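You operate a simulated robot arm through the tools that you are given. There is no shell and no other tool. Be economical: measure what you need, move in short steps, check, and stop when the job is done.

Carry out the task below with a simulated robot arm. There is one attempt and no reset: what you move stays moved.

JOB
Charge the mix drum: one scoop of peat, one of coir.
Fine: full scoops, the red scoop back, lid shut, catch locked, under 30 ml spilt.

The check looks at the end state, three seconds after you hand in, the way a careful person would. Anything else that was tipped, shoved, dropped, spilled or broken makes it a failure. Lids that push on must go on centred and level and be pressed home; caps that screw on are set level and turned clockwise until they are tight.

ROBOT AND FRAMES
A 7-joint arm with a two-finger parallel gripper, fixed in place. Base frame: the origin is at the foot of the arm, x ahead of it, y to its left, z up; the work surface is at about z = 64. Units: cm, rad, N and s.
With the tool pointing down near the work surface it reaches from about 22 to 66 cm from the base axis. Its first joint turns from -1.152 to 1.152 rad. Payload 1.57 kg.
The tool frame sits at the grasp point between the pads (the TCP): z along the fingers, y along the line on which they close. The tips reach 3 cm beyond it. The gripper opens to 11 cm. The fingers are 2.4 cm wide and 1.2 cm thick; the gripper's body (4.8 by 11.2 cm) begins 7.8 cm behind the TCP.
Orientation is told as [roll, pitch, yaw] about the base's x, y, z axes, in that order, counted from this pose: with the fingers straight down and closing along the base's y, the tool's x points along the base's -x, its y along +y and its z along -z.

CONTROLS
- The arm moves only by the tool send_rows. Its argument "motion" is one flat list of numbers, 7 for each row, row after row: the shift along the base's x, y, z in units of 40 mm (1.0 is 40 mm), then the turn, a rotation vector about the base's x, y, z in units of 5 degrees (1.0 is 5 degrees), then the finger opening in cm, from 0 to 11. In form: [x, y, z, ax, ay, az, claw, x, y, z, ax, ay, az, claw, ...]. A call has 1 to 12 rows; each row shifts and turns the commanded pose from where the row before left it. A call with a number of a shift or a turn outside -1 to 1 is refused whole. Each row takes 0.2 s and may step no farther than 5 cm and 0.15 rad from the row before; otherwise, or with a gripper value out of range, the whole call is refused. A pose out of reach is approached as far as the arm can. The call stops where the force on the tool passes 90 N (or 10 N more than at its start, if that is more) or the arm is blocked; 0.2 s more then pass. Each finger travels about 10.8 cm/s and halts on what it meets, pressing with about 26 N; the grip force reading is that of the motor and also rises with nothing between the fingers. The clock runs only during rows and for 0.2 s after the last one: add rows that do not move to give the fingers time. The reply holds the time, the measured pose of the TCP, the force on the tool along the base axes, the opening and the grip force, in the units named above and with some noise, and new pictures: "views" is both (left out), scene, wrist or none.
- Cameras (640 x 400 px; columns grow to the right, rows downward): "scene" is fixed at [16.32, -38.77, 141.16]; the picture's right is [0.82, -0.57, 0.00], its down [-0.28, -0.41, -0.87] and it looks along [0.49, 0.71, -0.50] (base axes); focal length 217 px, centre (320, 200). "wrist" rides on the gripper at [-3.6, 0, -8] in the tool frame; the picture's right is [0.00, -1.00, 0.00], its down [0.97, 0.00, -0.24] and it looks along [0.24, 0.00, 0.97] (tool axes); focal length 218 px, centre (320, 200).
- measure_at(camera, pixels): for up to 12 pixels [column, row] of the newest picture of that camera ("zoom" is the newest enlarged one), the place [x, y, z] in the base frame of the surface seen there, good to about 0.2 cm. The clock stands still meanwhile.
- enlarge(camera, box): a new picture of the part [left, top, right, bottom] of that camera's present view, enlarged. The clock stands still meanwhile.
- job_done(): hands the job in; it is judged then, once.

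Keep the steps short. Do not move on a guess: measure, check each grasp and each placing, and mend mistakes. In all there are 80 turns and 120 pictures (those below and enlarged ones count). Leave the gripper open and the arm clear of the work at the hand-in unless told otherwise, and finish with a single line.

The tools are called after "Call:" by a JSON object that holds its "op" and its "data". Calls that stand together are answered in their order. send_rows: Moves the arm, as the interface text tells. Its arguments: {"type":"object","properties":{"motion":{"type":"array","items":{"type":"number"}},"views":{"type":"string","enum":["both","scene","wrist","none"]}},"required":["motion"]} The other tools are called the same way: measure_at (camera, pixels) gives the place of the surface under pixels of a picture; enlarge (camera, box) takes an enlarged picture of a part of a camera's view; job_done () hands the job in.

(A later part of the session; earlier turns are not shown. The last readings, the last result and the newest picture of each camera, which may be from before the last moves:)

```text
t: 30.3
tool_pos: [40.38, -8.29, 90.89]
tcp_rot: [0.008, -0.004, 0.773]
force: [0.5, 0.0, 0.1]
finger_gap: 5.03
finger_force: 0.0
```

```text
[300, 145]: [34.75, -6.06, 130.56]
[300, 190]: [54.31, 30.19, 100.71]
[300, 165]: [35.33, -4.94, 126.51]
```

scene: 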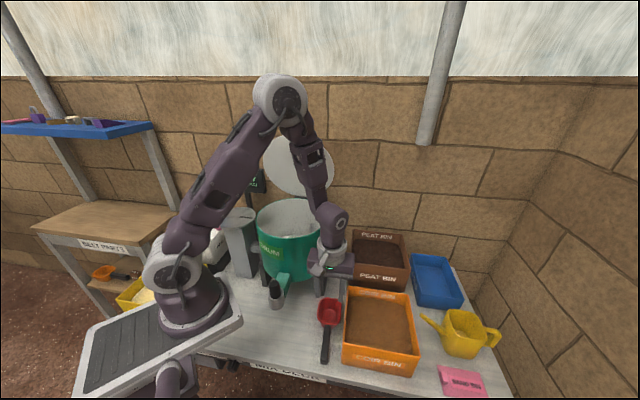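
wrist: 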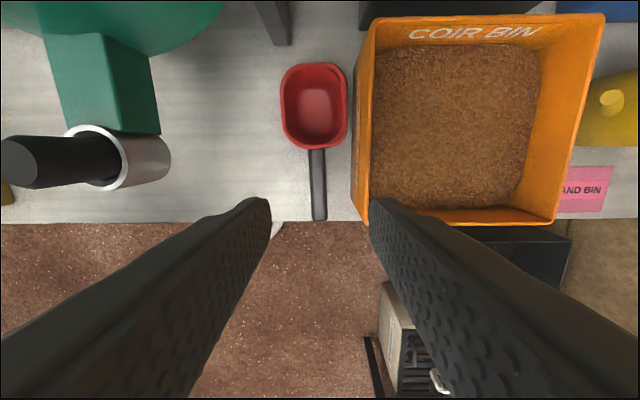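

The handle shows near column 317, leaning 2.5° left. I'll correct yaw and offset and descend to z 80. I'll also re-measure the lid.

Call:
{"op": "send_rows", "data": {"motion": [-0.035, 0.036, -0.9, 0, 0, 0.5, 4.4, -0.035, 0.036, -0.9, 0, 0, 0, 4.4, 0, 0, -0.9, 0, 0, 0, 4.4, 0, 0, 0, 0, 0, 0, 4.4]}}

Call:
{"op": "measure_at", "data": {"camera": "scene", "pixels": [[274, 150], [285, 185], [300, 190]]}}

Call:
{"op": "enlarge", "data": {"camera": "scene", "box": [270, 230, 390, 370]}}

```text
t: 31.3
tool_pos: [39.86, -7.89, 80.06]
tcp_rot: [0.009, -0.004, 0.816]
force: [-0.9, -0.3, -0.5]
finger_gap: 4.41
finger_force: 0.0
```

scene: 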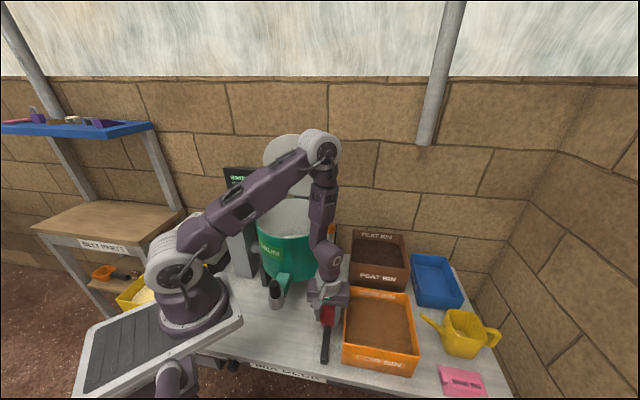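
wrist: 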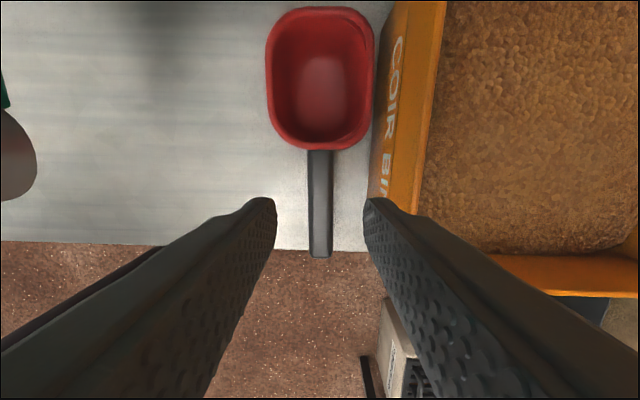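

```text
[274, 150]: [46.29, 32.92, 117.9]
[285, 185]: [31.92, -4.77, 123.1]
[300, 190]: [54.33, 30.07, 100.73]
```

```text
2.86 times, centred on (330, 300) of scene
```

zoom: 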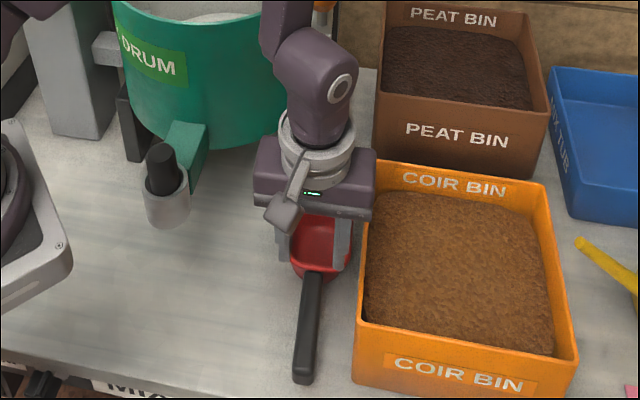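

The lid is stable at 78° and the handle sits centred at column 320. I'll descend to z 69.2, which keeps the gripper body above the coir bin rim at 76, and close.

Call:
{"op": "send_rows", "data": {"motion": [0, 0, -0.9, 0, 0, 0, 4.4, 0, 0, -0.9, 0, 0, 0, 4.4, 0, 0, -0.6, 0, 0, 0, 4.4, 0, 0, -0.31, 0, 0, 0, 4.4, 0, 0, 0, 0, 0, 0, 4.4]}}

Call:
{"op": "enlarge", "data": {"camera": "scene", "box": [290, 260, 370, 370]}}

```text
t: 32.5
tool_pos: [39.94, -8.0, 69.25]
tcp_rot: [0.008, -0.004, 0.816]
force: [0.1, -0.1, 0.5]
finger_gap: 4.4
finger_force: 0.0
```

scene: 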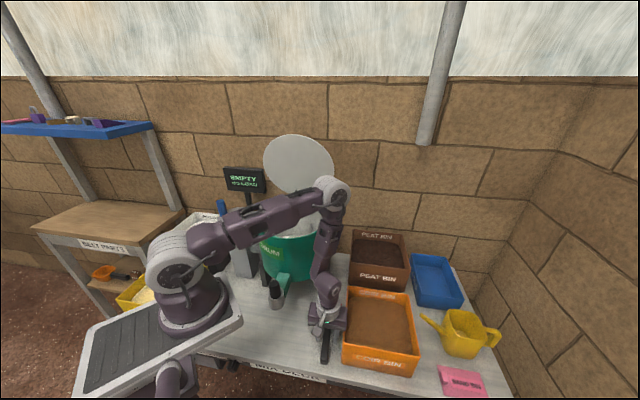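
wrist: 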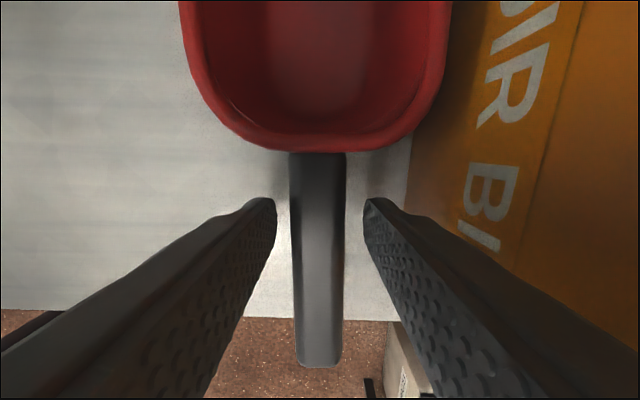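

```text
3.64 times, centred on (330, 315) of scene
```

zoom: 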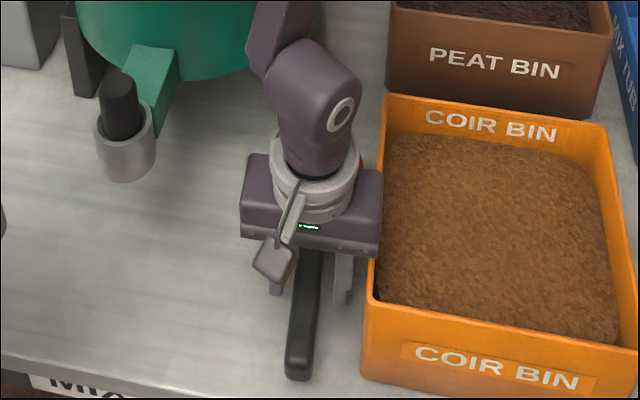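

The fingers straddle the handle without touching the bin. I'll close and make a 1 cm test lift.

Call:
{"op": "send_rows", "data": {"motion": [0, 0, 0, 0, 0, 0, 1.5, 0, 0, 0, 0, 0, 0, 0.5, 0, 0, 0, 0, 0, 0, 0.5, 0, 0, 0.25, 0, 0, 0, 0.5, 0, 0, 0, 0, 0, 0, 0.5]}}

```text
t: 33.7
tool_pos: [40.01, -7.91, 70.36]
tcp_rot: [0.009, -0.005, 0.815]
force: [-0.3, 0.1, -2.0]
finger_gap: 2.36
finger_force: 25.3
```

scene: 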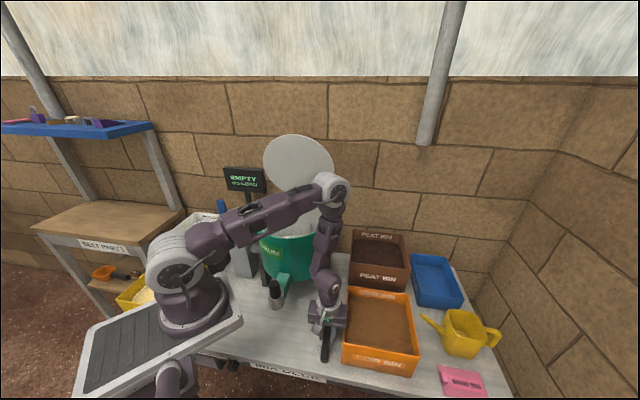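
wrist: 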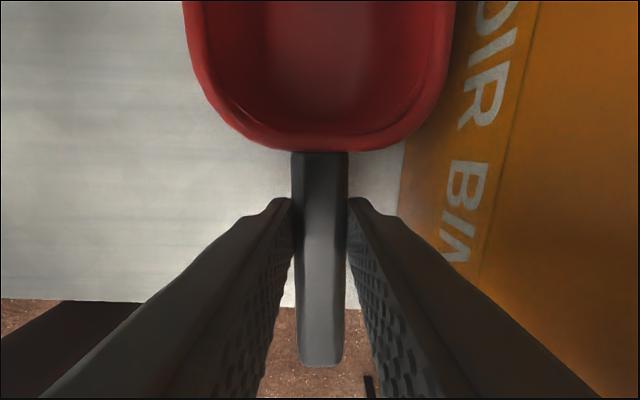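

The scoop is gripped (gap 2.36, about 2 N). I'll lift it, carry it round the front of the latch, and turn the bowl to point along +x, above the peat bin.

Call:
{"op": "send_rows", "data": {"motion": [0, 0, 0.9, 0, 0, 0, 0.5, 0, 0, 0.9, 0, 0, 0, 0.5, 0, 0, 0.9, 0, 0, 0, 0.5, 0, 0, 0.9, 0, 0, 0, 0.5, 0.75, -0.375, 0.45, 0, 0, -1, 0.5, 0.75, -0.375, 0.45, 0, 0, -1, 0.5, 0.75, -0.375, 0.45, 0, 0, -1, 0.5, 0.75, -0.375, 0.45, 0, 0, -1, 0.5, 0.375, 0.5, 0.1, 0, 0, -1, 0.5, 0.375, 0.5, 0.1, 0, 0, -1, 0.5, 0.375, 0.5, 0.1, 0, 0, -1, 0.5, 0.375, 0.5, 0, 0, 0, -1, 0.5]}}

```text
t: 36.3
tool_pos: [58.09, -5.99, 93.09]
tcp_rot: [0.007, -0.003, 0.115]
force: [0.0, -0.4, -1.8]
finger_gap: 2.35
finger_force: 26.1
```

scene: 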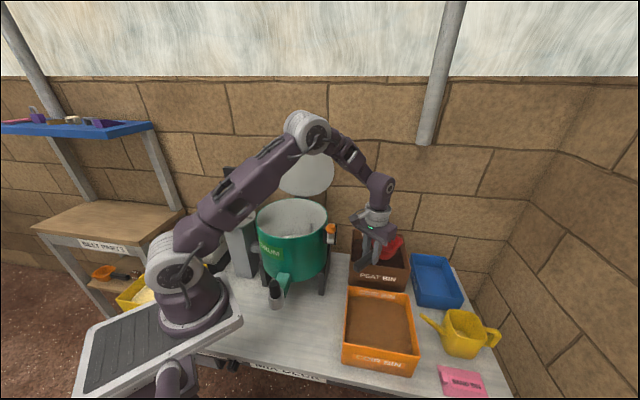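
wrist: 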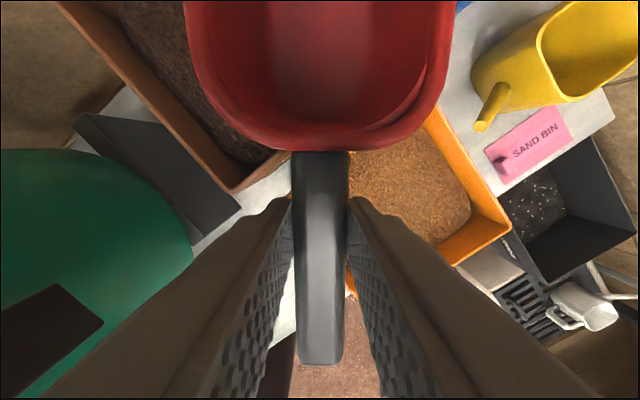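

Next I'll position over the peat bin diagonal at (62.5, 1.1), yaw 0, then descend to z 86.

Call:
{"op": "send_rows", "data": {"motion": [0.37, 0.59, 0, 0, 0, -0.44, 0.5, 0.37, 0.59, 0, 0, 0, -0.44, 0.5, 0.37, 0.59, 0, 0, 0, -0.44, 0.5, 0, 0, -0.6, 0, 0, 0, 0.5, 0, 0, -0.6, 0, 0, 0, 0.5, 0, 0, -0.5, 0, 0, 0, 0.5, 0, 0, 0, 0, 0, 0, 0.5]}}

Call:
{"op": "enlarge", "data": {"camera": "scene", "box": [330, 190, 430, 300]}}

```text
t: 37.9
tool_pos: [62.58, 1.09, 86.37]
tcp_rot: [0.006, -0.006, 0.001]
force: [2.6, -2.1, 14.6]
finger_gap: 2.36
finger_force: 25.5
```

scene: 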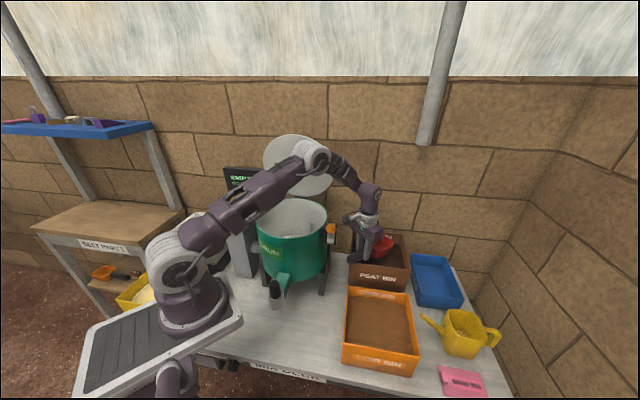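
wrist: 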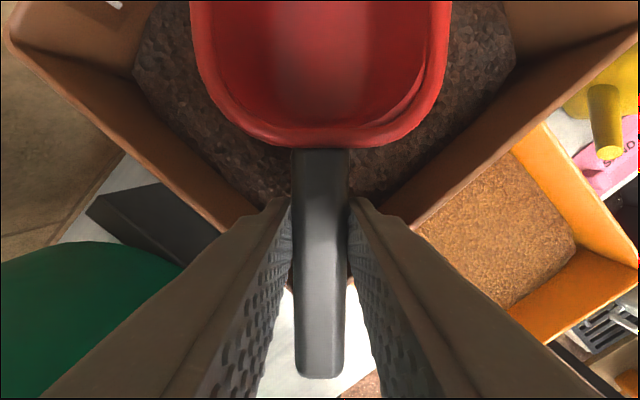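

```text
3.64 times, centred on (380, 245) of scene
```

zoom: 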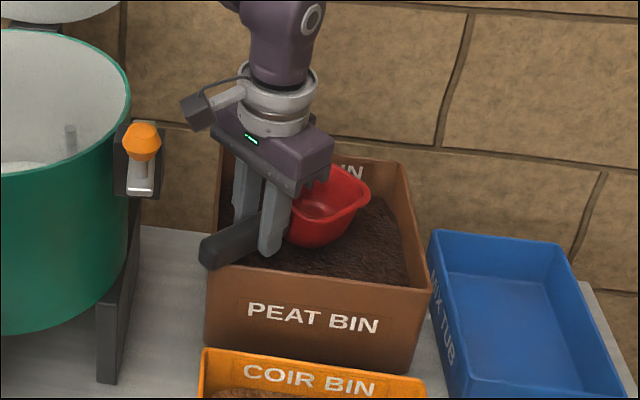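

The 14.6 N reading shows the handle's tail resting on the bin corner. The tail needs to be inside the bin, so I'll raise 1 cm and move out to x 66.3 to test reach.

Call:
{"op": "send_rows", "data": {"motion": [0, 0, 0.3, 0, 0, 0, 0.5, 0.31, 0, 0, 0, 0, 0, 0.5, 0.31, 0, 0, 0, 0, 0, 0.5, 0.31, 0, 0, 0, 0, 0, 0.5, 0, 0, 0, 0, 0, 0, 0.5]}}

Call:
{"op": "enlarge", "data": {"camera": "wrist", "box": [160, 0, 480, 200]}}

```text
t: 39.1
tool_pos: [66.28, 1.07, 87.42]
tcp_rot: [0.009, -0.004, 0.001]
force: [-0.3, -1.1, -0.5]
finger_gap: 2.36
finger_force: 25.9
```

scene: 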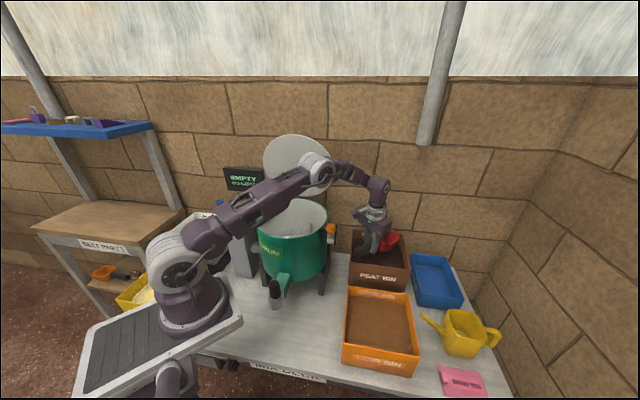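
wrist: 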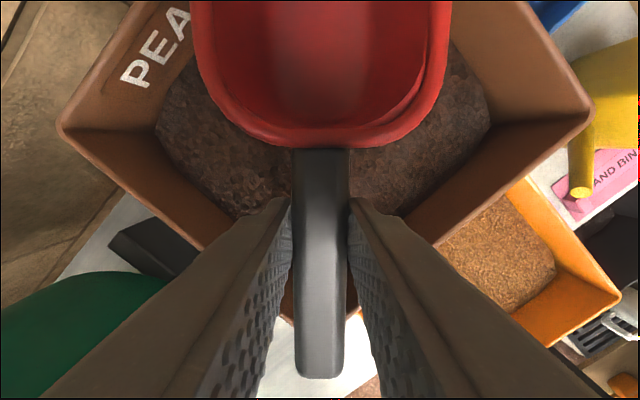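

```text
2.00 times, centred on (320, 100) of wrist
```

zoom: 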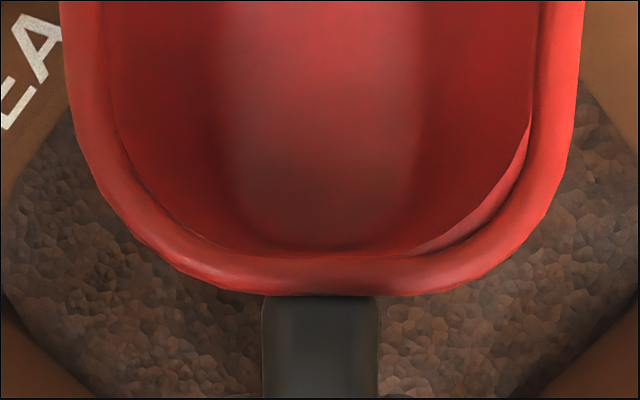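

Reach is fine at x 66.3. The tail end is about 7.4 cm behind the TCP, so x 66.8 gives it a bit of corner clearance. I'll move there and descend 4 cm in short steps.

Call:
{"op": "send_rows", "data": {"motion": [0.13, 0, 0, 0, 0, 0, 0.5, 0, 0, -0.35, 0, 0, 0, 0.5, 0, 0, -0.35, 0, 0, 0, 0.5, 0, 0, -0.3, 0, 0, 0, 0.5, 0, 0, 0, 0, 0, 0, 0.5]}}

Call:
{"op": "enlarge", "data": {"camera": "scene", "box": [330, 190, 430, 300]}}

```text
t: 40.3
tool_pos: [66.8, 1.11, 83.48]
tcp_rot: [0.009, -0.004, 0.0]
force: [0.1, 0.1, -1.4]
finger_gap: 2.34
finger_force: 26.1
```

scene: 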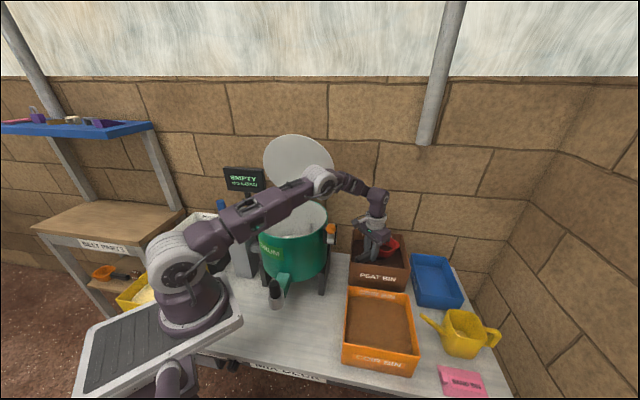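
wrist: 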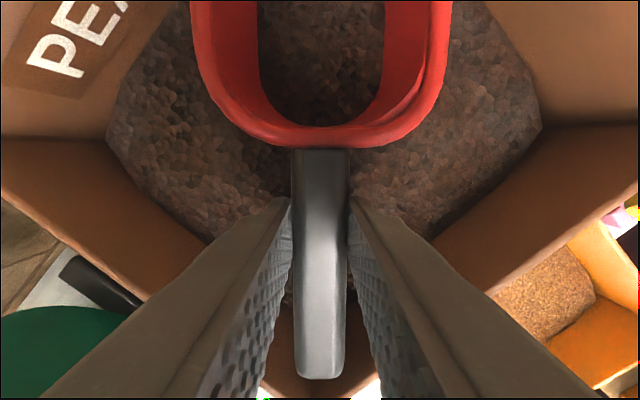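

```text
3.64 times, centred on (380, 245) of scene
```

zoom: 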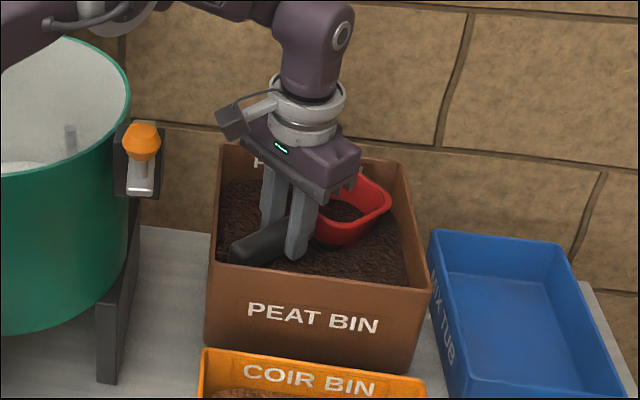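

The peat surface already shows inside the bowl without resistance, and the tail fits in the corner. I'll sink until the rim is just below the peat surface.

Call:
{"op": "send_rows", "data": {"motion": [0, 0, -0.4, 0, 0, 0, 0.5, 0, 0, -0.4, 0, 0, 0, 0.5, 0, 0, -0.35, 0, 0, 0, 0.5, 0, 0, -0.25, 0, 0, 0, 0.5, 0, 0, 0, 0, 0, 0, 0.5]}}

Call:
{"op": "enlarge", "data": {"camera": "scene", "box": [330, 190, 430, 300]}}

```text
t: 41.5
tool_pos: [66.78, 1.02, 78.05]
tcp_rot: [0.009, -0.004, 0.003]
force: [-1.6, 0.4, 6.9]
finger_gap: 2.36
finger_force: 26.0
```

scene: 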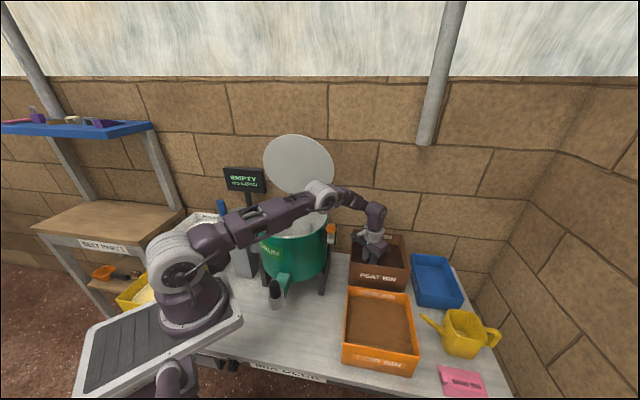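
wrist: 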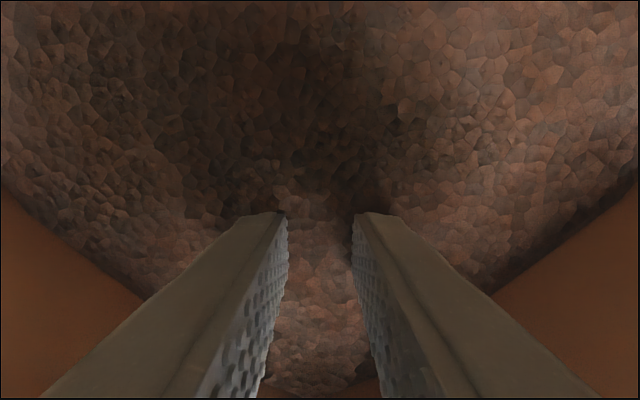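

```text
3.64 times, centred on (380, 245) of scene
```

zoom: 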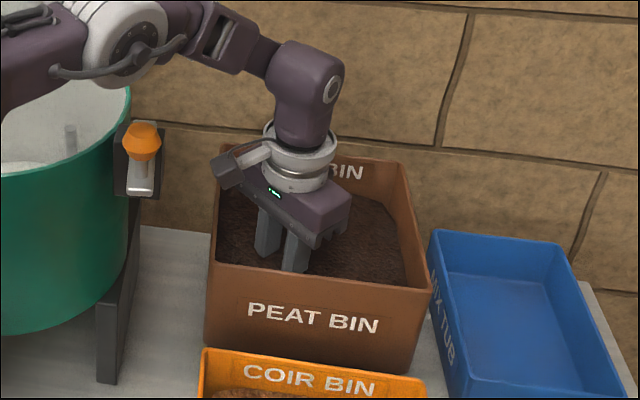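

The scoop is buried. I'll lift slowly and level, and look.

Call:
{"op": "send_rows", "data": {"motion": [0, 0, 0.2, 0, 0, 0, 0.5, 0, 0, 0.25, 0, 0, 0, 0.5, 0, 0, 0.25, 0, 0, 0, 0.5, 0, 0, 0.25, 0, 0, 0, 0.5, 0, 0, 0.25, 0, 0, 0, 0.5, 0, 0, 0.25, 0, 0, 0, 0.5, 0, 0, 0.2, 0, 0, 0, 0.5, 0, 0, 0, 0, 0, 0, 0.5]}}

Call:
{"op": "enlarge", "data": {"camera": "scene", "box": [330, 190, 430, 300]}}

```text
t: 43.3
tool_pos: [66.59, 1.09, 84.6]
tcp_rot: [0.009, -0.004, 0.001]
force: [0.8, 0.1, -1.1]
finger_gap: 2.33
finger_force: 25.8
```

scene: 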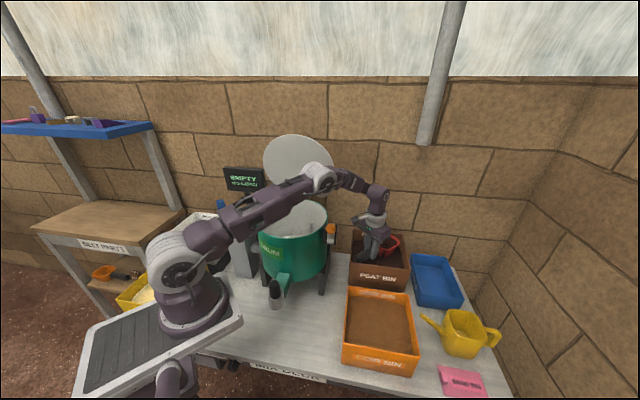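
wrist: 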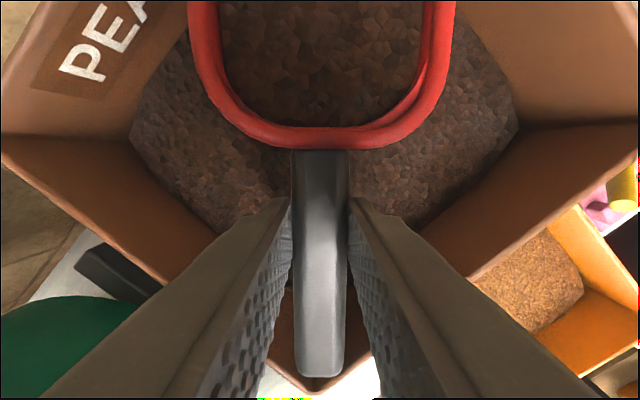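

```text
3.64 times, centred on (380, 245) of scene
```

zoom: 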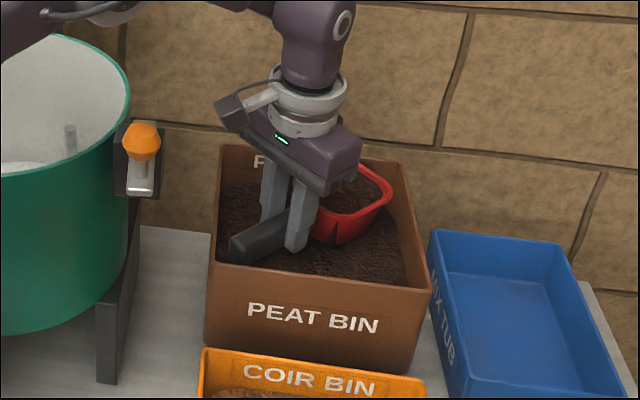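

The bowl holds peat. I'll raise it clear of the bin and check the fill level and weight.

Call:
{"op": "send_rows", "data": {"motion": [0, 0, 0.4, 0, 0, 0, 0.5, 0, 0, 0.5, 0, 0, 0, 0.5, 0, 0, 0.5, 0, 0, 0, 0.5, 0, 0, 0.4, 0, 0, 0, 0.5, 0, 0, 0, 0, 0, 0, 0.5, 0, 0, 0, 0, 0, 0, 0.5]}}

Call:
{"op": "enlarge", "data": {"camera": "scene", "box": [350, 190, 430, 260]}}

Call:
{"op": "measure_at", "data": {"camera": "wrist", "pixels": [[320, 20], [320, 60], [320, 100], [270, 50], [370, 50], [320, 135], [200, 30], [445, 30], [120, 200], [500, 200]]}}

```text
t: 44.7
tool_pos: [66.59, 1.05, 91.74]
tcp_rot: [0.008, -0.003, 0.002]
force: [-0.1, -0.9, -1.7]
finger_gap: 2.35
finger_force: 25.8
```

scene: 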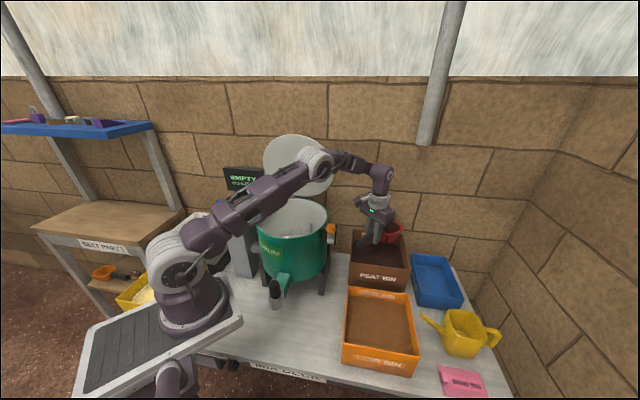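
wrist: 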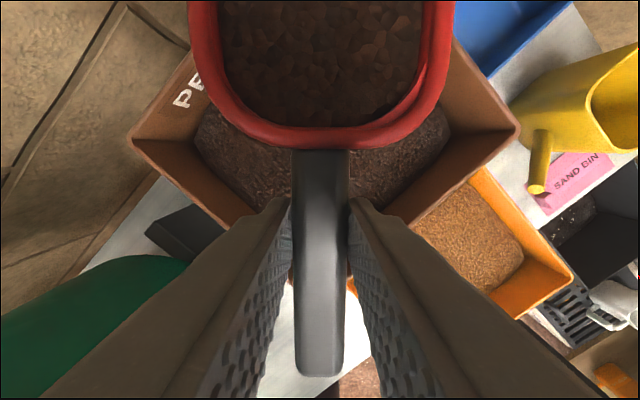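

```text
5.71 times, centred on (390, 225) of scene
```

zoom: 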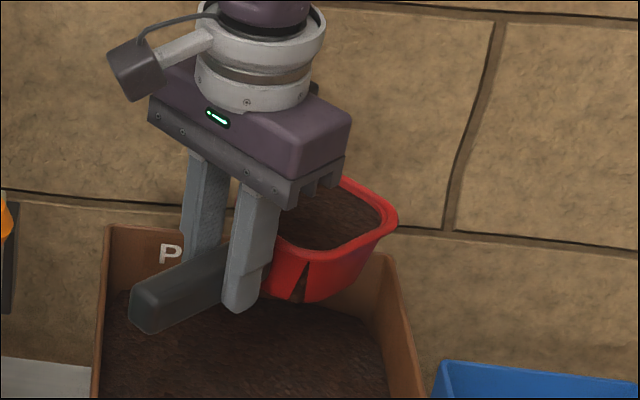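

```text
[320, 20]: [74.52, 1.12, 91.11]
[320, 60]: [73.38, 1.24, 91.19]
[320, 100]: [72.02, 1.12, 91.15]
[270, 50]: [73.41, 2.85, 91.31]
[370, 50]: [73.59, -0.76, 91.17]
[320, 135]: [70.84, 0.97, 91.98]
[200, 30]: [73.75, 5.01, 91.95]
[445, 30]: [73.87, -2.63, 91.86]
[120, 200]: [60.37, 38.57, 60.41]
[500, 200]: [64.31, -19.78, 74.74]
```

The content level is 91.15 against the rim at 91.95. There's a dark wedge on the bowl's side, so I'll look closer before moving.

Call:
{"op": "enlarge", "data": {"camera": "scene", "box": [376, 215, 408, 245]}}

Call:
{"op": "measure_at", "data": {"camera": "zoom", "pixels": [[320, 200], [280, 240], [240, 260], [360, 250], [300, 300]]}}

Call:
{"op": "enlarge", "data": {"camera": "scene", "box": [360, 200, 440, 300]}}

```text
13.33 times, centred on (392, 230) of scene
```

zoom: 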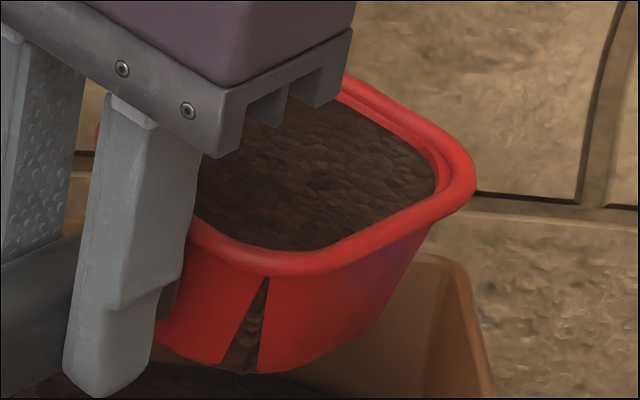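

```text
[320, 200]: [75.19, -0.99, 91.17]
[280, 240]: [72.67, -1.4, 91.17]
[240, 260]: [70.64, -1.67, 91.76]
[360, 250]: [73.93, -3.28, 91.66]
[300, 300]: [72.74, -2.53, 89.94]
```

```text
4.00 times, centred on (400, 250) of scene
```

zoom: 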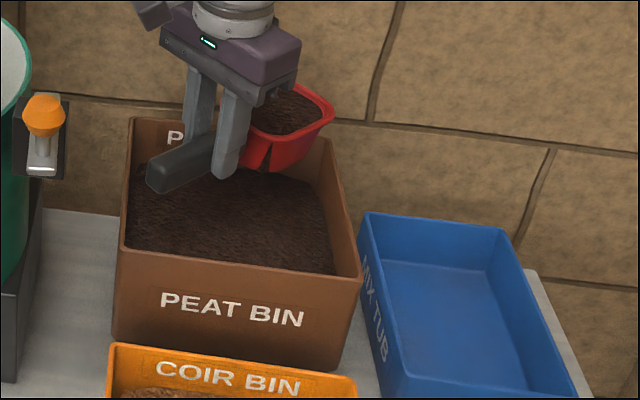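

The scoop's side wall has a crack with peat showing through. I'll hold still over the bin for 2 s to see whether it leaks.

Call:
{"op": "send_rows", "data": {"motion": [0, 0, 0, 0, 0, 0, 0.5, 0, 0, 0, 0, 0, 0, 0.5, 0, 0, 0, 0, 0, 0, 0.5, 0, 0, 0, 0, 0, 0, 0.5, 0, 0, 0, 0, 0, 0, 0.5, 0, 0, 0, 0, 0, 0, 0.5, 0, 0, 0, 0, 0, 0, 0.5, 0, 0, 0, 0, 0, 0, 0.5, 0, 0, 0, 0, 0, 0, 0.5, 0, 0, 0, 0, 0, 0, 0.5], "views": "wrist"}}

Call:
{"op": "enlarge", "data": {"camera": "scene", "box": [376, 215, 408, 245]}}

Call:
{"op": "measure_at", "data": {"camera": "wrist", "pixels": [[320, 20], [320, 60], [320, 100], [270, 50], [370, 50], [320, 135]]}}

```text
t: 46.9
tool_pos: [66.75, 1.08, 91.72]
tcp_rot: [0.008, -0.004, 0.003]
force: [-0.3, 0.7, -0.9]
finger_gap: 2.34
finger_force: 25.9
```

wrist: 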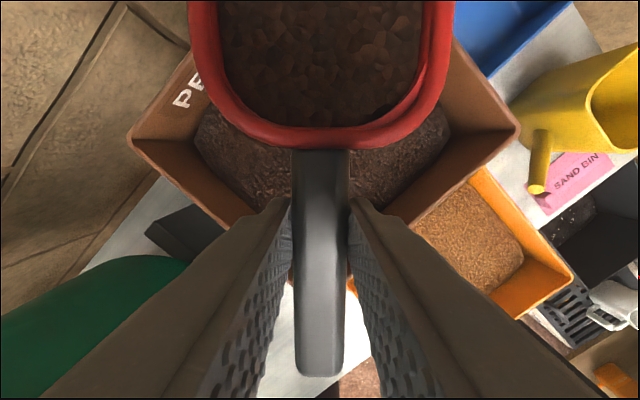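

```text
13.33 times, centred on (392, 230) of scene
```

zoom: 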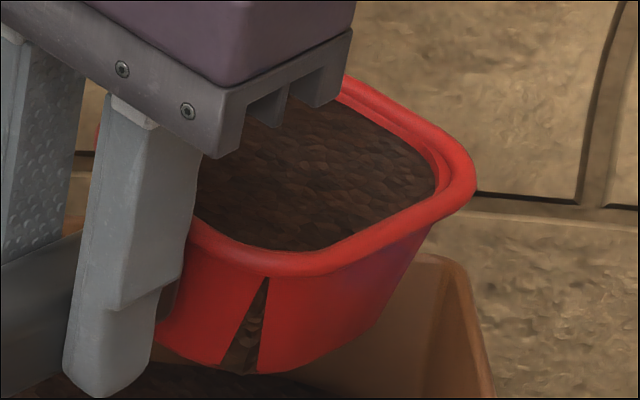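

```text
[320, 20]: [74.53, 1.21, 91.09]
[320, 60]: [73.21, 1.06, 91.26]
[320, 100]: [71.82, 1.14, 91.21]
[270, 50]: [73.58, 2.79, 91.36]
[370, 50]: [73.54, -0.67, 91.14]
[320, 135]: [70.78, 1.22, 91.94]
```

The level is unchanged, so it isn't leaking noticeably. I'll carry the scoop level, rising as it goes, around the latch to the front of the drum.

Call:
{"op": "send_rows", "data": {"motion": [-0.225, -0.127, 0.274, 0, 0, 0, 0.5, -0.45, -0.254, 0.547, 0, 0, 0, 0.5, -0.45, -0.254, 0.547, 0, 0, 0, 0.5, -0.45, -0.254, 0.547, 0, 0, 0, 0.5, -0.45, -0.254, 0.547, 0, 0, 0, 0.5, -0.45, -0.254, 0.547, 0, 0, 0, 0.5, -0.45, -0.254, 0.547, 0, 0, 0, 0.5, -0.52, -0.08, 0.42, 0, 0, 0, 0.5, -0.583, 0.083, 0.29, 0, 0, 0, 0.5, -0.583, 0.083, 0.29, 0, 0, 0, 0.5, -0.583, 0.083, 0.29, 0, 0, 0, 0.5, -0.4, 0.06, 0.2, 0, 0, 0, 0.5]}}

Call:
{"op": "enlarge", "data": {"camera": "scene", "box": [310, 170, 400, 240]}}

```text
t: 49.5
tool_pos: [44.26, -4.71, 111.94]
tcp_rot: [0.009, -0.003, 0.002]
force: [-0.7, 0.5, -1.7]
finger_gap: 2.37
finger_force: 25.8
```

scene: 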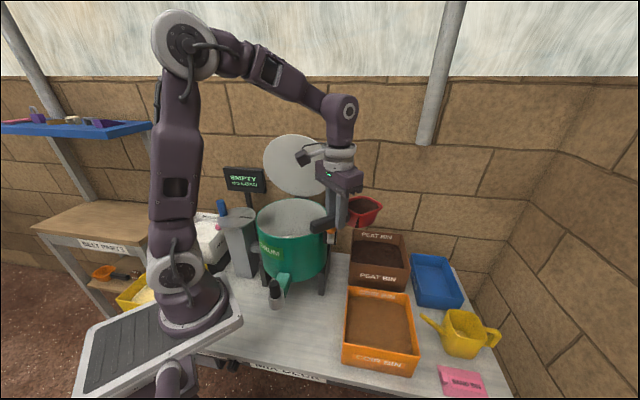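
wrist: 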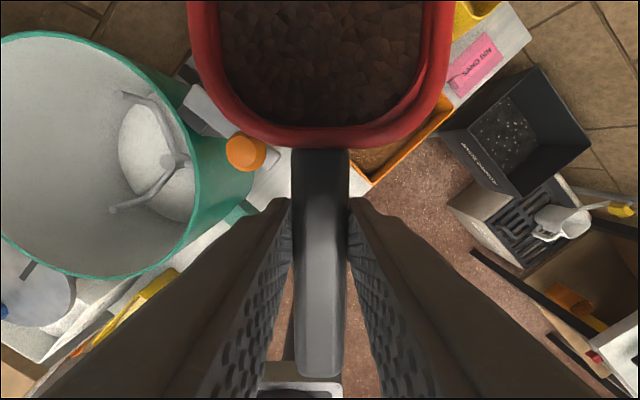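

```text
5.71 times, centred on (355, 205) of scene
```

zoom: 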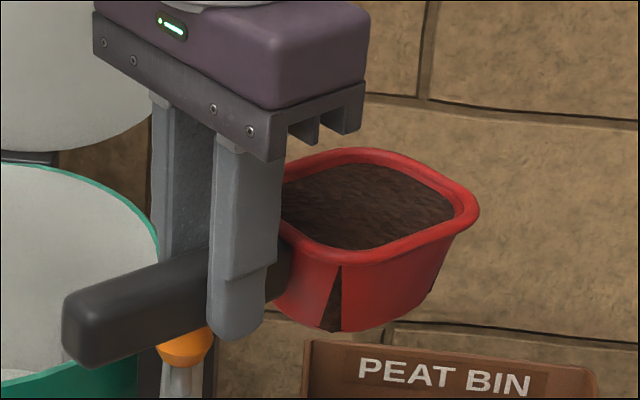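

The level is still the same. Next I'll bring the bowl over the drum opening, with the TCP at (37.4, 18.5, 114).

Call:
{"op": "send_rows", "data": {"motion": [-0.43, 0.3, 0.25, 0, 0, 0, 0.5, -0.186, 0.73, 0.036, 0, 0, 0, 0.5, -0.186, 0.73, 0.036, 0, 0, 0, 0.5, -0.186, 0.73, 0.036, 0, 0, 0, 0.5, -0.186, 0.73, 0.036, 0, 0, 0, 0.5, -0.186, 0.73, 0.036, 0, 0, 0, 0.5, -0.186, 0.73, 0.036, 0, 0, 0, 0.5, -0.186, 0.73, 0.036, 0, 0, 0, 0.5, 0, 0.37, 0, 0, 0, 0, 0.5, 0, 0, 0, 0, 0, 0, 0.5]}}

```text
t: 51.7
tool_pos: [37.48, 18.43, 113.94]
tcp_rot: [0.008, -0.003, 0.002]
force: [-0.2, 0.1, -2.4]
finger_gap: 2.33
finger_force: 25.9
```

scene: 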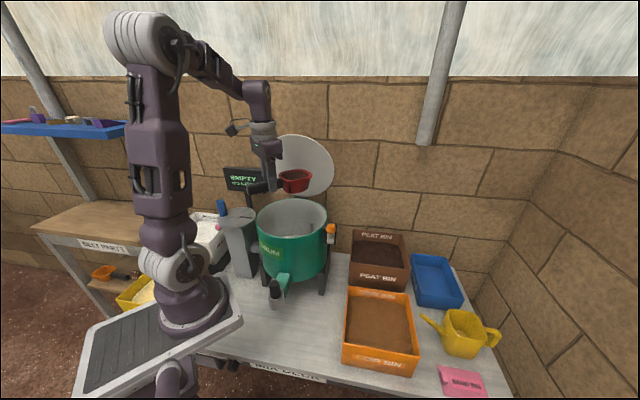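
wrist: 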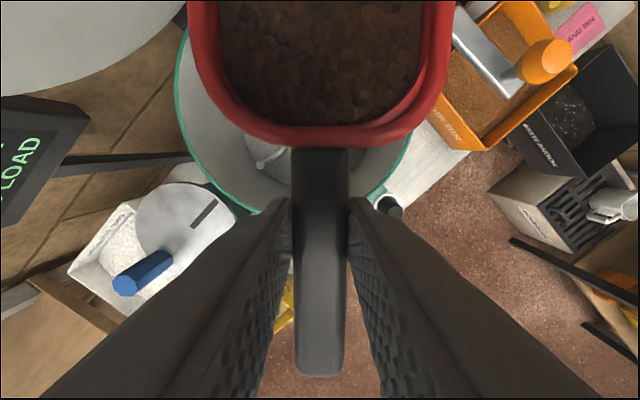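

The bowl is over the opening. I'll shift 2 cm toward +y and start rolling about the handle axis (x), 55° first.

Call:
{"op": "send_rows", "data": {"motion": [0, 0.5, -0.3, 0, 0, 0, 0.5, 0, 0, 0, 1, 0, 0, 0.5, 0, 0, 0, 1, 0, 0, 0.5, 0, 0, 0, 1, 0, 0, 0.5, 0, 0, 0, 1, 0, 0, 0.5, 0, 0, 0, 1, 0, 0, 0.5, 0, 0, 0, 1, 0, 0, 0.5, 0, 0, 0, 1, 0, 0, 0.5, 0, 0, 0, 1, 0, 0, 0.5, 0, 0, 0, 1, 0, 0, 0.5, 0, 0, 0, 1, 0, 0, 0.5, 0, 0, 0, 1, 0, 0, 0.5]}}

```text
t: 54.3
tool_pos: [37.52, 20.5, 112.8]
tcp_rot: [0.971, -0.004, -0.003]
force: [0.3, 0.3, -1.7]
finger_gap: 2.33
finger_force: 25.7
```

scene: 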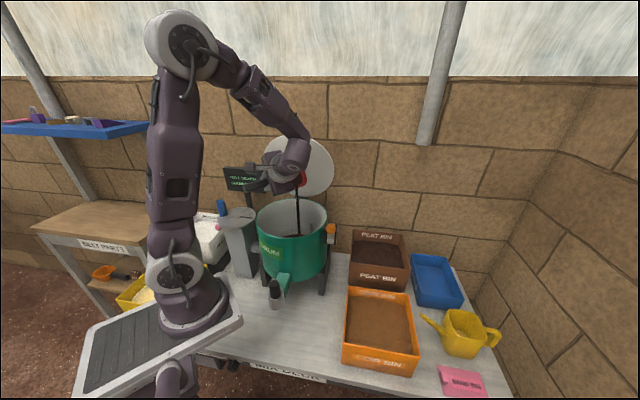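
wrist: 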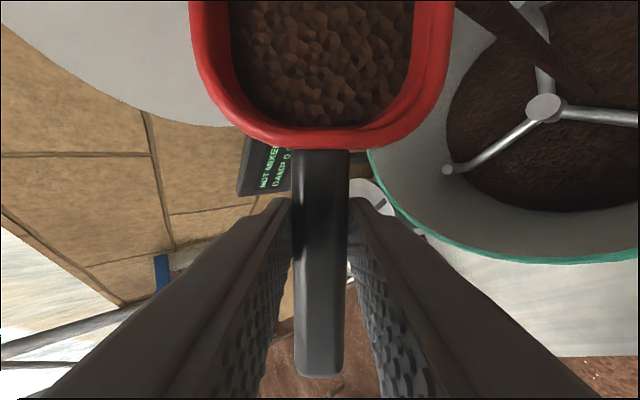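

Peat is streaming into the drum. I'll continue rolling to about 115°.

Call:
{"op": "send_rows", "data": {"motion": [0, 0, 0, 1, 0, 0, 0.5, 0, 0, 0, 1, 0, 0, 0.5, 0, 0, 0, 1, 0, 0, 0.5, 0, 0, 0, 1, 0, 0, 0.5, 0, 0, 0, 1, 0, 0, 0.5, 0, 0, 0, 1, 0, 0, 0.5, 0, 0, 0, 1, 0, 0, 0.5, 0, 0, 0, 1, 0, 0, 0.5, 0, 0, 0, 1, 0, 0, 0.5, 0, 0, 0, 1, 0, 0, 0.5, 0, 0, 0, 1, 0, 0, 0.5, 0, 0, 0, 1, 0, 0, 0.5]}}

Call:
{"op": "enlarge", "data": {"camera": "scene", "box": [220, 160, 350, 260]}}

```text
t: 56.9
tool_pos: [37.41, 20.45, 112.6]
tcp_rot: [2.019, 0.0, -0.005]
force: [-0.5, -0.9, -2.4]
finger_gap: 2.35
finger_force: 25.9
```

scene: 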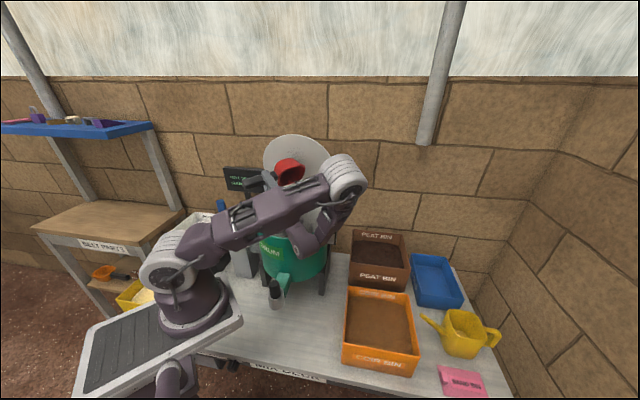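
wrist: 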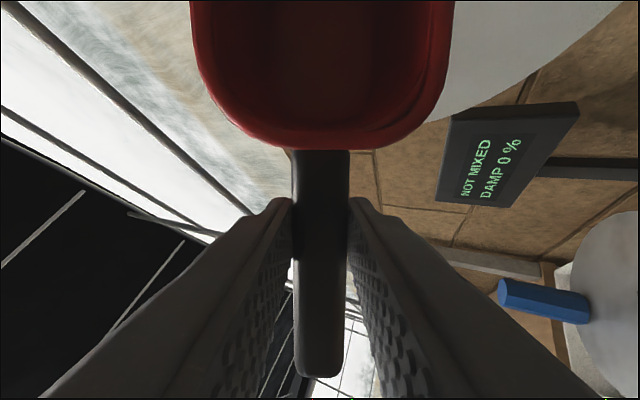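

```text
4.00 times, centred on (285, 210) of scene
```

zoom: 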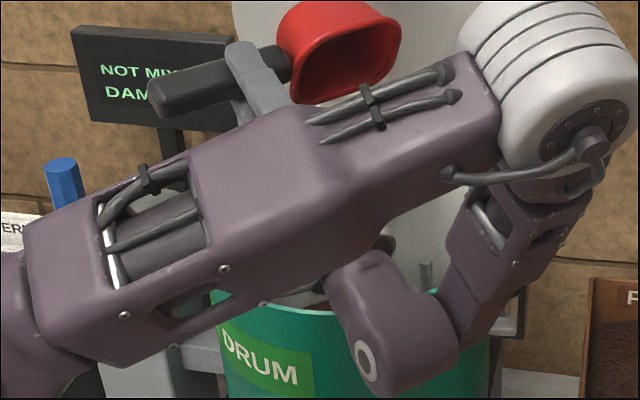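

The bowl is empty and the display reads "NOT MIXED / DAMP 0 %". I'll roll back along the same path.

Call:
{"op": "send_rows", "data": {"motion": [0, 0, 0, -1, 0, 0, 0.5, 0, 0, 0, -1, 0, 0, 0.5, 0, 0, 0, -1, 0, 0, 0.5, 0, 0, 0, -1, 0, 0, 0.5, 0, 0, 0, -1, 0, 0, 0.5, 0, 0, 0, -1, 0, 0, 0.5, 0, 0, 0, -1, 0, 0, 0.5, 0, 0, 0, -1, 0, 0, 0.5, 0, 0, 0, -1, 0, 0, 0.5, 0, 0, 0, -1, 0, 0, 0.5, 0, 0, 0, -1, 0, 0, 0.5, 0, 0, 0, -1, 0, 0, 0.5], "views": "none"}}

Call:
{"op": "send_rows", "data": {"motion": [0, 0, 0, -1, 0, 0, 0.5, 0, 0, 0, -1, 0, 0, 0.5, 0, 0, 0, -1, 0, 0, 0.5, 0, 0, 0, -1, 0, 0, 0.5, 0, 0, 0, -1, 0, 0, 0.5, 0, 0, 0, -1, 0, 0, 0.5, 0, 0, 0, -1, 0, 0, 0.5, 0, 0, 0, -1, 0, 0, 0.5, 0, 0, 0, -1, 0, 0, 0.5, 0, 0, 0, -1, 0, 0, 0.5, 0, 0, 0, -1, 0, 0, 0.5, 0, 0, 0, -0.13, 0, 0, 0.5]}}

Call:
{"op": "enlarge", "data": {"camera": "scene", "box": [240, 160, 360, 260]}}

```text
t: 59.5
tool_pos: [37.53, 20.55, 112.67]
tcp_rot: [0.968, -0.003, -0.003]
force: [0.0, 0.1, -2.2]
finger_gap: 2.36
finger_force: 25.8
```

```text
t: 62.1
tool_pos: [37.48, 20.43, 112.59]
tcp_rot: [-0.005, -0.005, 0.001]
force: [0.1, 0.1, -1.8]
finger_gap: 2.33
finger_force: 26.2
```

scene: 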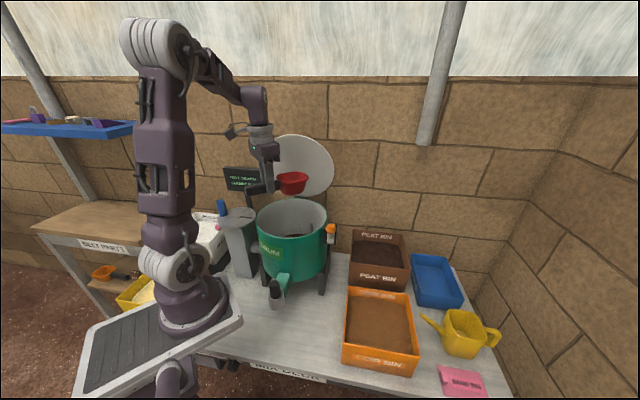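
wrist: 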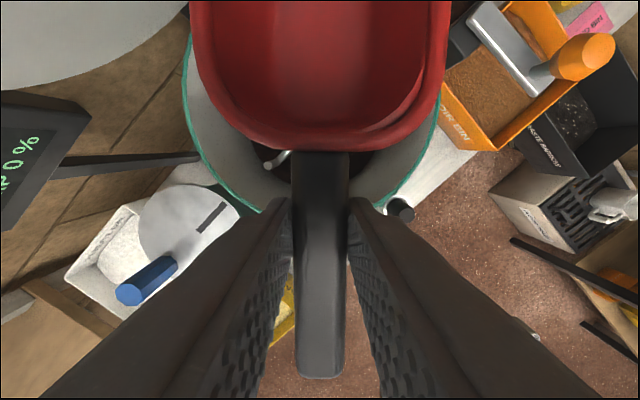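

```text
4.00 times, centred on (300, 210) of scene
```

zoom: 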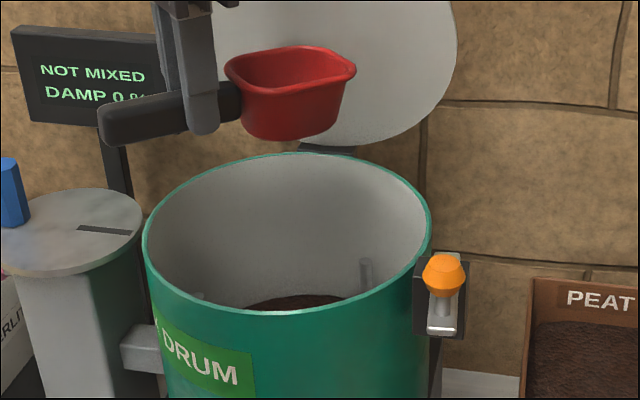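

The scoop is clean and there's peat in the drum. I'll carry the empty scoop back out and toward the coir bin, aiming for a TCP of (50.7, -15.3).

Call:
{"op": "send_rows", "data": {"motion": [0.08, -0.83, 0, 0, 0, 0, 0.5, 0.08, -0.83, 0, 0, 0, 0, 0.5, 0.08, -0.83, 0, 0, 0, 0, 0.5, 0.08, -0.83, 0, 0, 0, 0, 0.5, 0.08, -0.83, 0, 0, 0, 0, 0.5, 0.08, -0.83, 0, 0, 0, 0, 0.5, 0.08, -0.83, 0, 0, 0, 0, 0.5, 0.08, -0.83, 0, 0, 0, 0, 0.5, 0.535, -0.465, -0.63, 0, 0, 0, 0.5, 0.535, -0.465, -0.63, 0, 0, 0, 0.5, 0.535, -0.465, -0.63, 0, 0, 0, 0.5, 0.535, -0.465, -0.63, 0, 0, 0, 0.5], "views": "none"}}

Call:
{"op": "send_rows", "data": {"motion": [0.535, -0.465, -0.63, 0, 0, 0, 0.5, 0, 0, -0.9, 0, 0, 0, 0.5, 0, 0, -0.9, 0, 0, 0, 0.5, 0, 0, -0.9, 0, 0, 0, 0.5, 0, 0, -0.6, 0, 0, 0, 0.5, 0, 0, 0, 0, 0, 0, 0.5]}}

Call:
{"op": "measure_at", "data": {"camera": "wrist", "pixels": [[150, 160], [480, 160], [220, 230], [420, 230], [170, 120], [480, 110]]}}

```text
t: 64.7
tool_pos: [48.67, -13.71, 102.65]
tcp_rot: [-0.004, -0.006, 0.003]
force: [-0.9, -0.6, -2.3]
finger_gap: 2.34
finger_force: 25.7
```

```text
t: 66.1
tool_pos: [50.75, -15.42, 86.85]
tcp_rot: [-0.004, -0.002, -0.001]
force: [0.1, 0.2, -2.1]
finger_gap: 2.37
finger_force: 25.9
```

scene: 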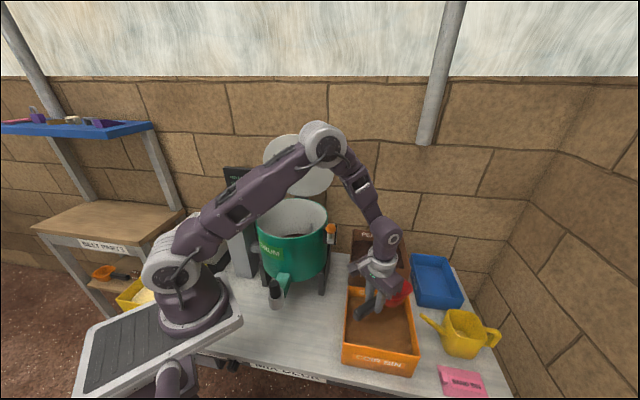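
wrist: 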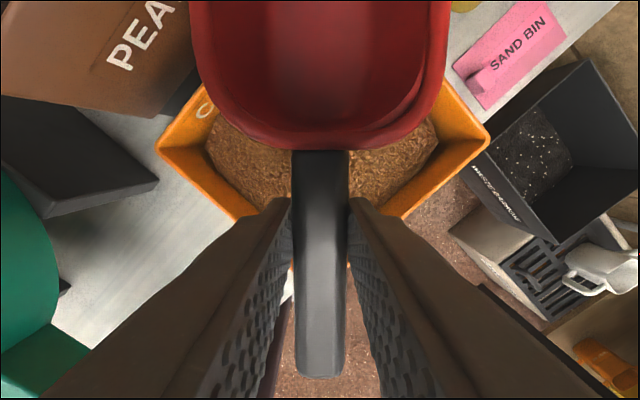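

```text
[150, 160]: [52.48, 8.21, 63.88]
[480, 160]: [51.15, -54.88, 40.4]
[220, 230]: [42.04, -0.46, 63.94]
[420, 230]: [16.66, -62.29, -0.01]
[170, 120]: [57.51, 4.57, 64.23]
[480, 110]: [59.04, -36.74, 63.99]
```

The bin corner is close to the handle line. I'll nudge 0.3 cm and descend to z 77, then check clearances.

Call:
{"op": "send_rows", "data": {"motion": [-0.08, -0.05, -0.5, 0, 0, 0, 0.5, 0, 0, -0.7, 0, 0, 0, 0.5, 0, 0, -0.7, 0, 0, 0, 0.5, 0, 0, -0.55, 0, 0, 0, 0.5, 0, 0, 0, 0, 0, 0, 0.5]}}

Call:
{"op": "enlarge", "data": {"camera": "scene", "box": [330, 260, 430, 380]}}

```text
t: 67.3
tool_pos: [50.49, -15.53, 77.01]
tcp_rot: [-0.003, -0.005, 0.002]
force: [-0.2, 0.2, -2.2]
finger_gap: 2.38
finger_force: 26.3
```

scene: 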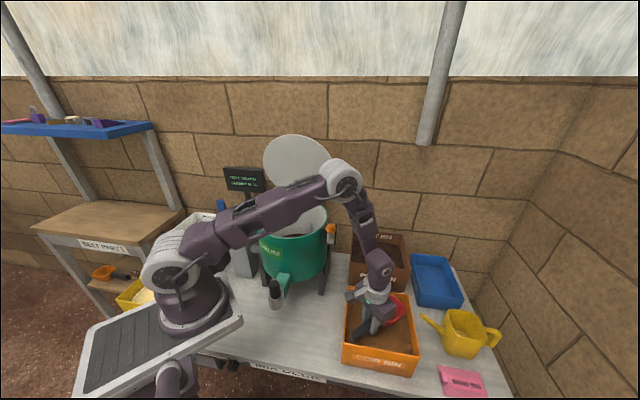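
wrist: 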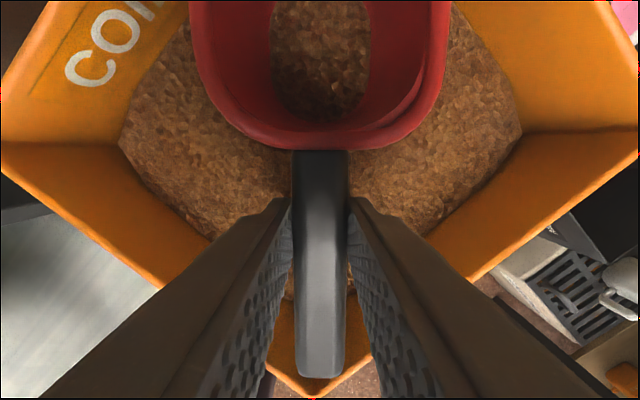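

```text
3.33 times, centred on (380, 320) of scene
```

zoom: 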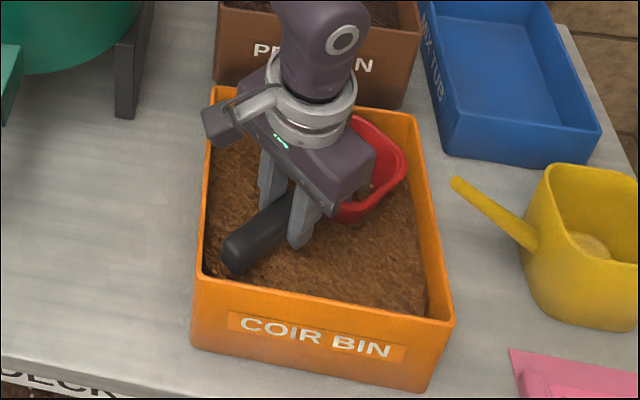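

Clearances look good. I'll sink to z 70.6, with the rim just under the coir surface and the bowl bottom still above the bin floor.

Call:
{"op": "send_rows", "data": {"motion": [0, 0, -0.4, 0, 0, 0, 0.5, 0, 0, -0.4, 0, 0, 0, 0.5, 0, 0, -0.4, 0, 0, 0, 0.5, 0, 0, -0.25, 0, 0, 0, 0.5, 0, 0, -0.13, 0, 0, 0, 0.5, 0, 0, 0, 0, 0, 0, 0.5], "views": "wrist"}}

```text
t: 68.7
tool_pos: [50.36, -15.54, 70.78]
tcp_rot: [-0.002, -0.003, 0.001]
force: [0.0, 0.4, -1.3]
finger_gap: 2.35
finger_force: 26.1
```

wrist: 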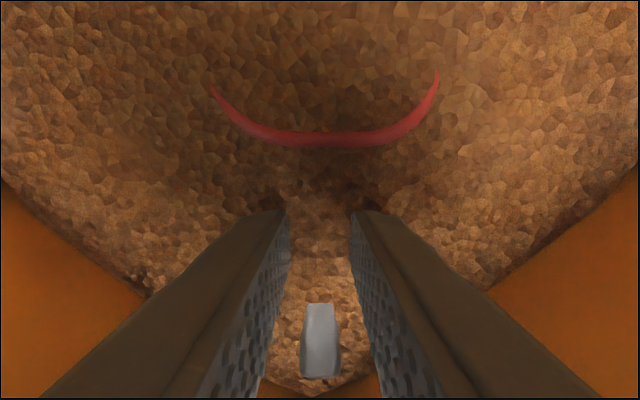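

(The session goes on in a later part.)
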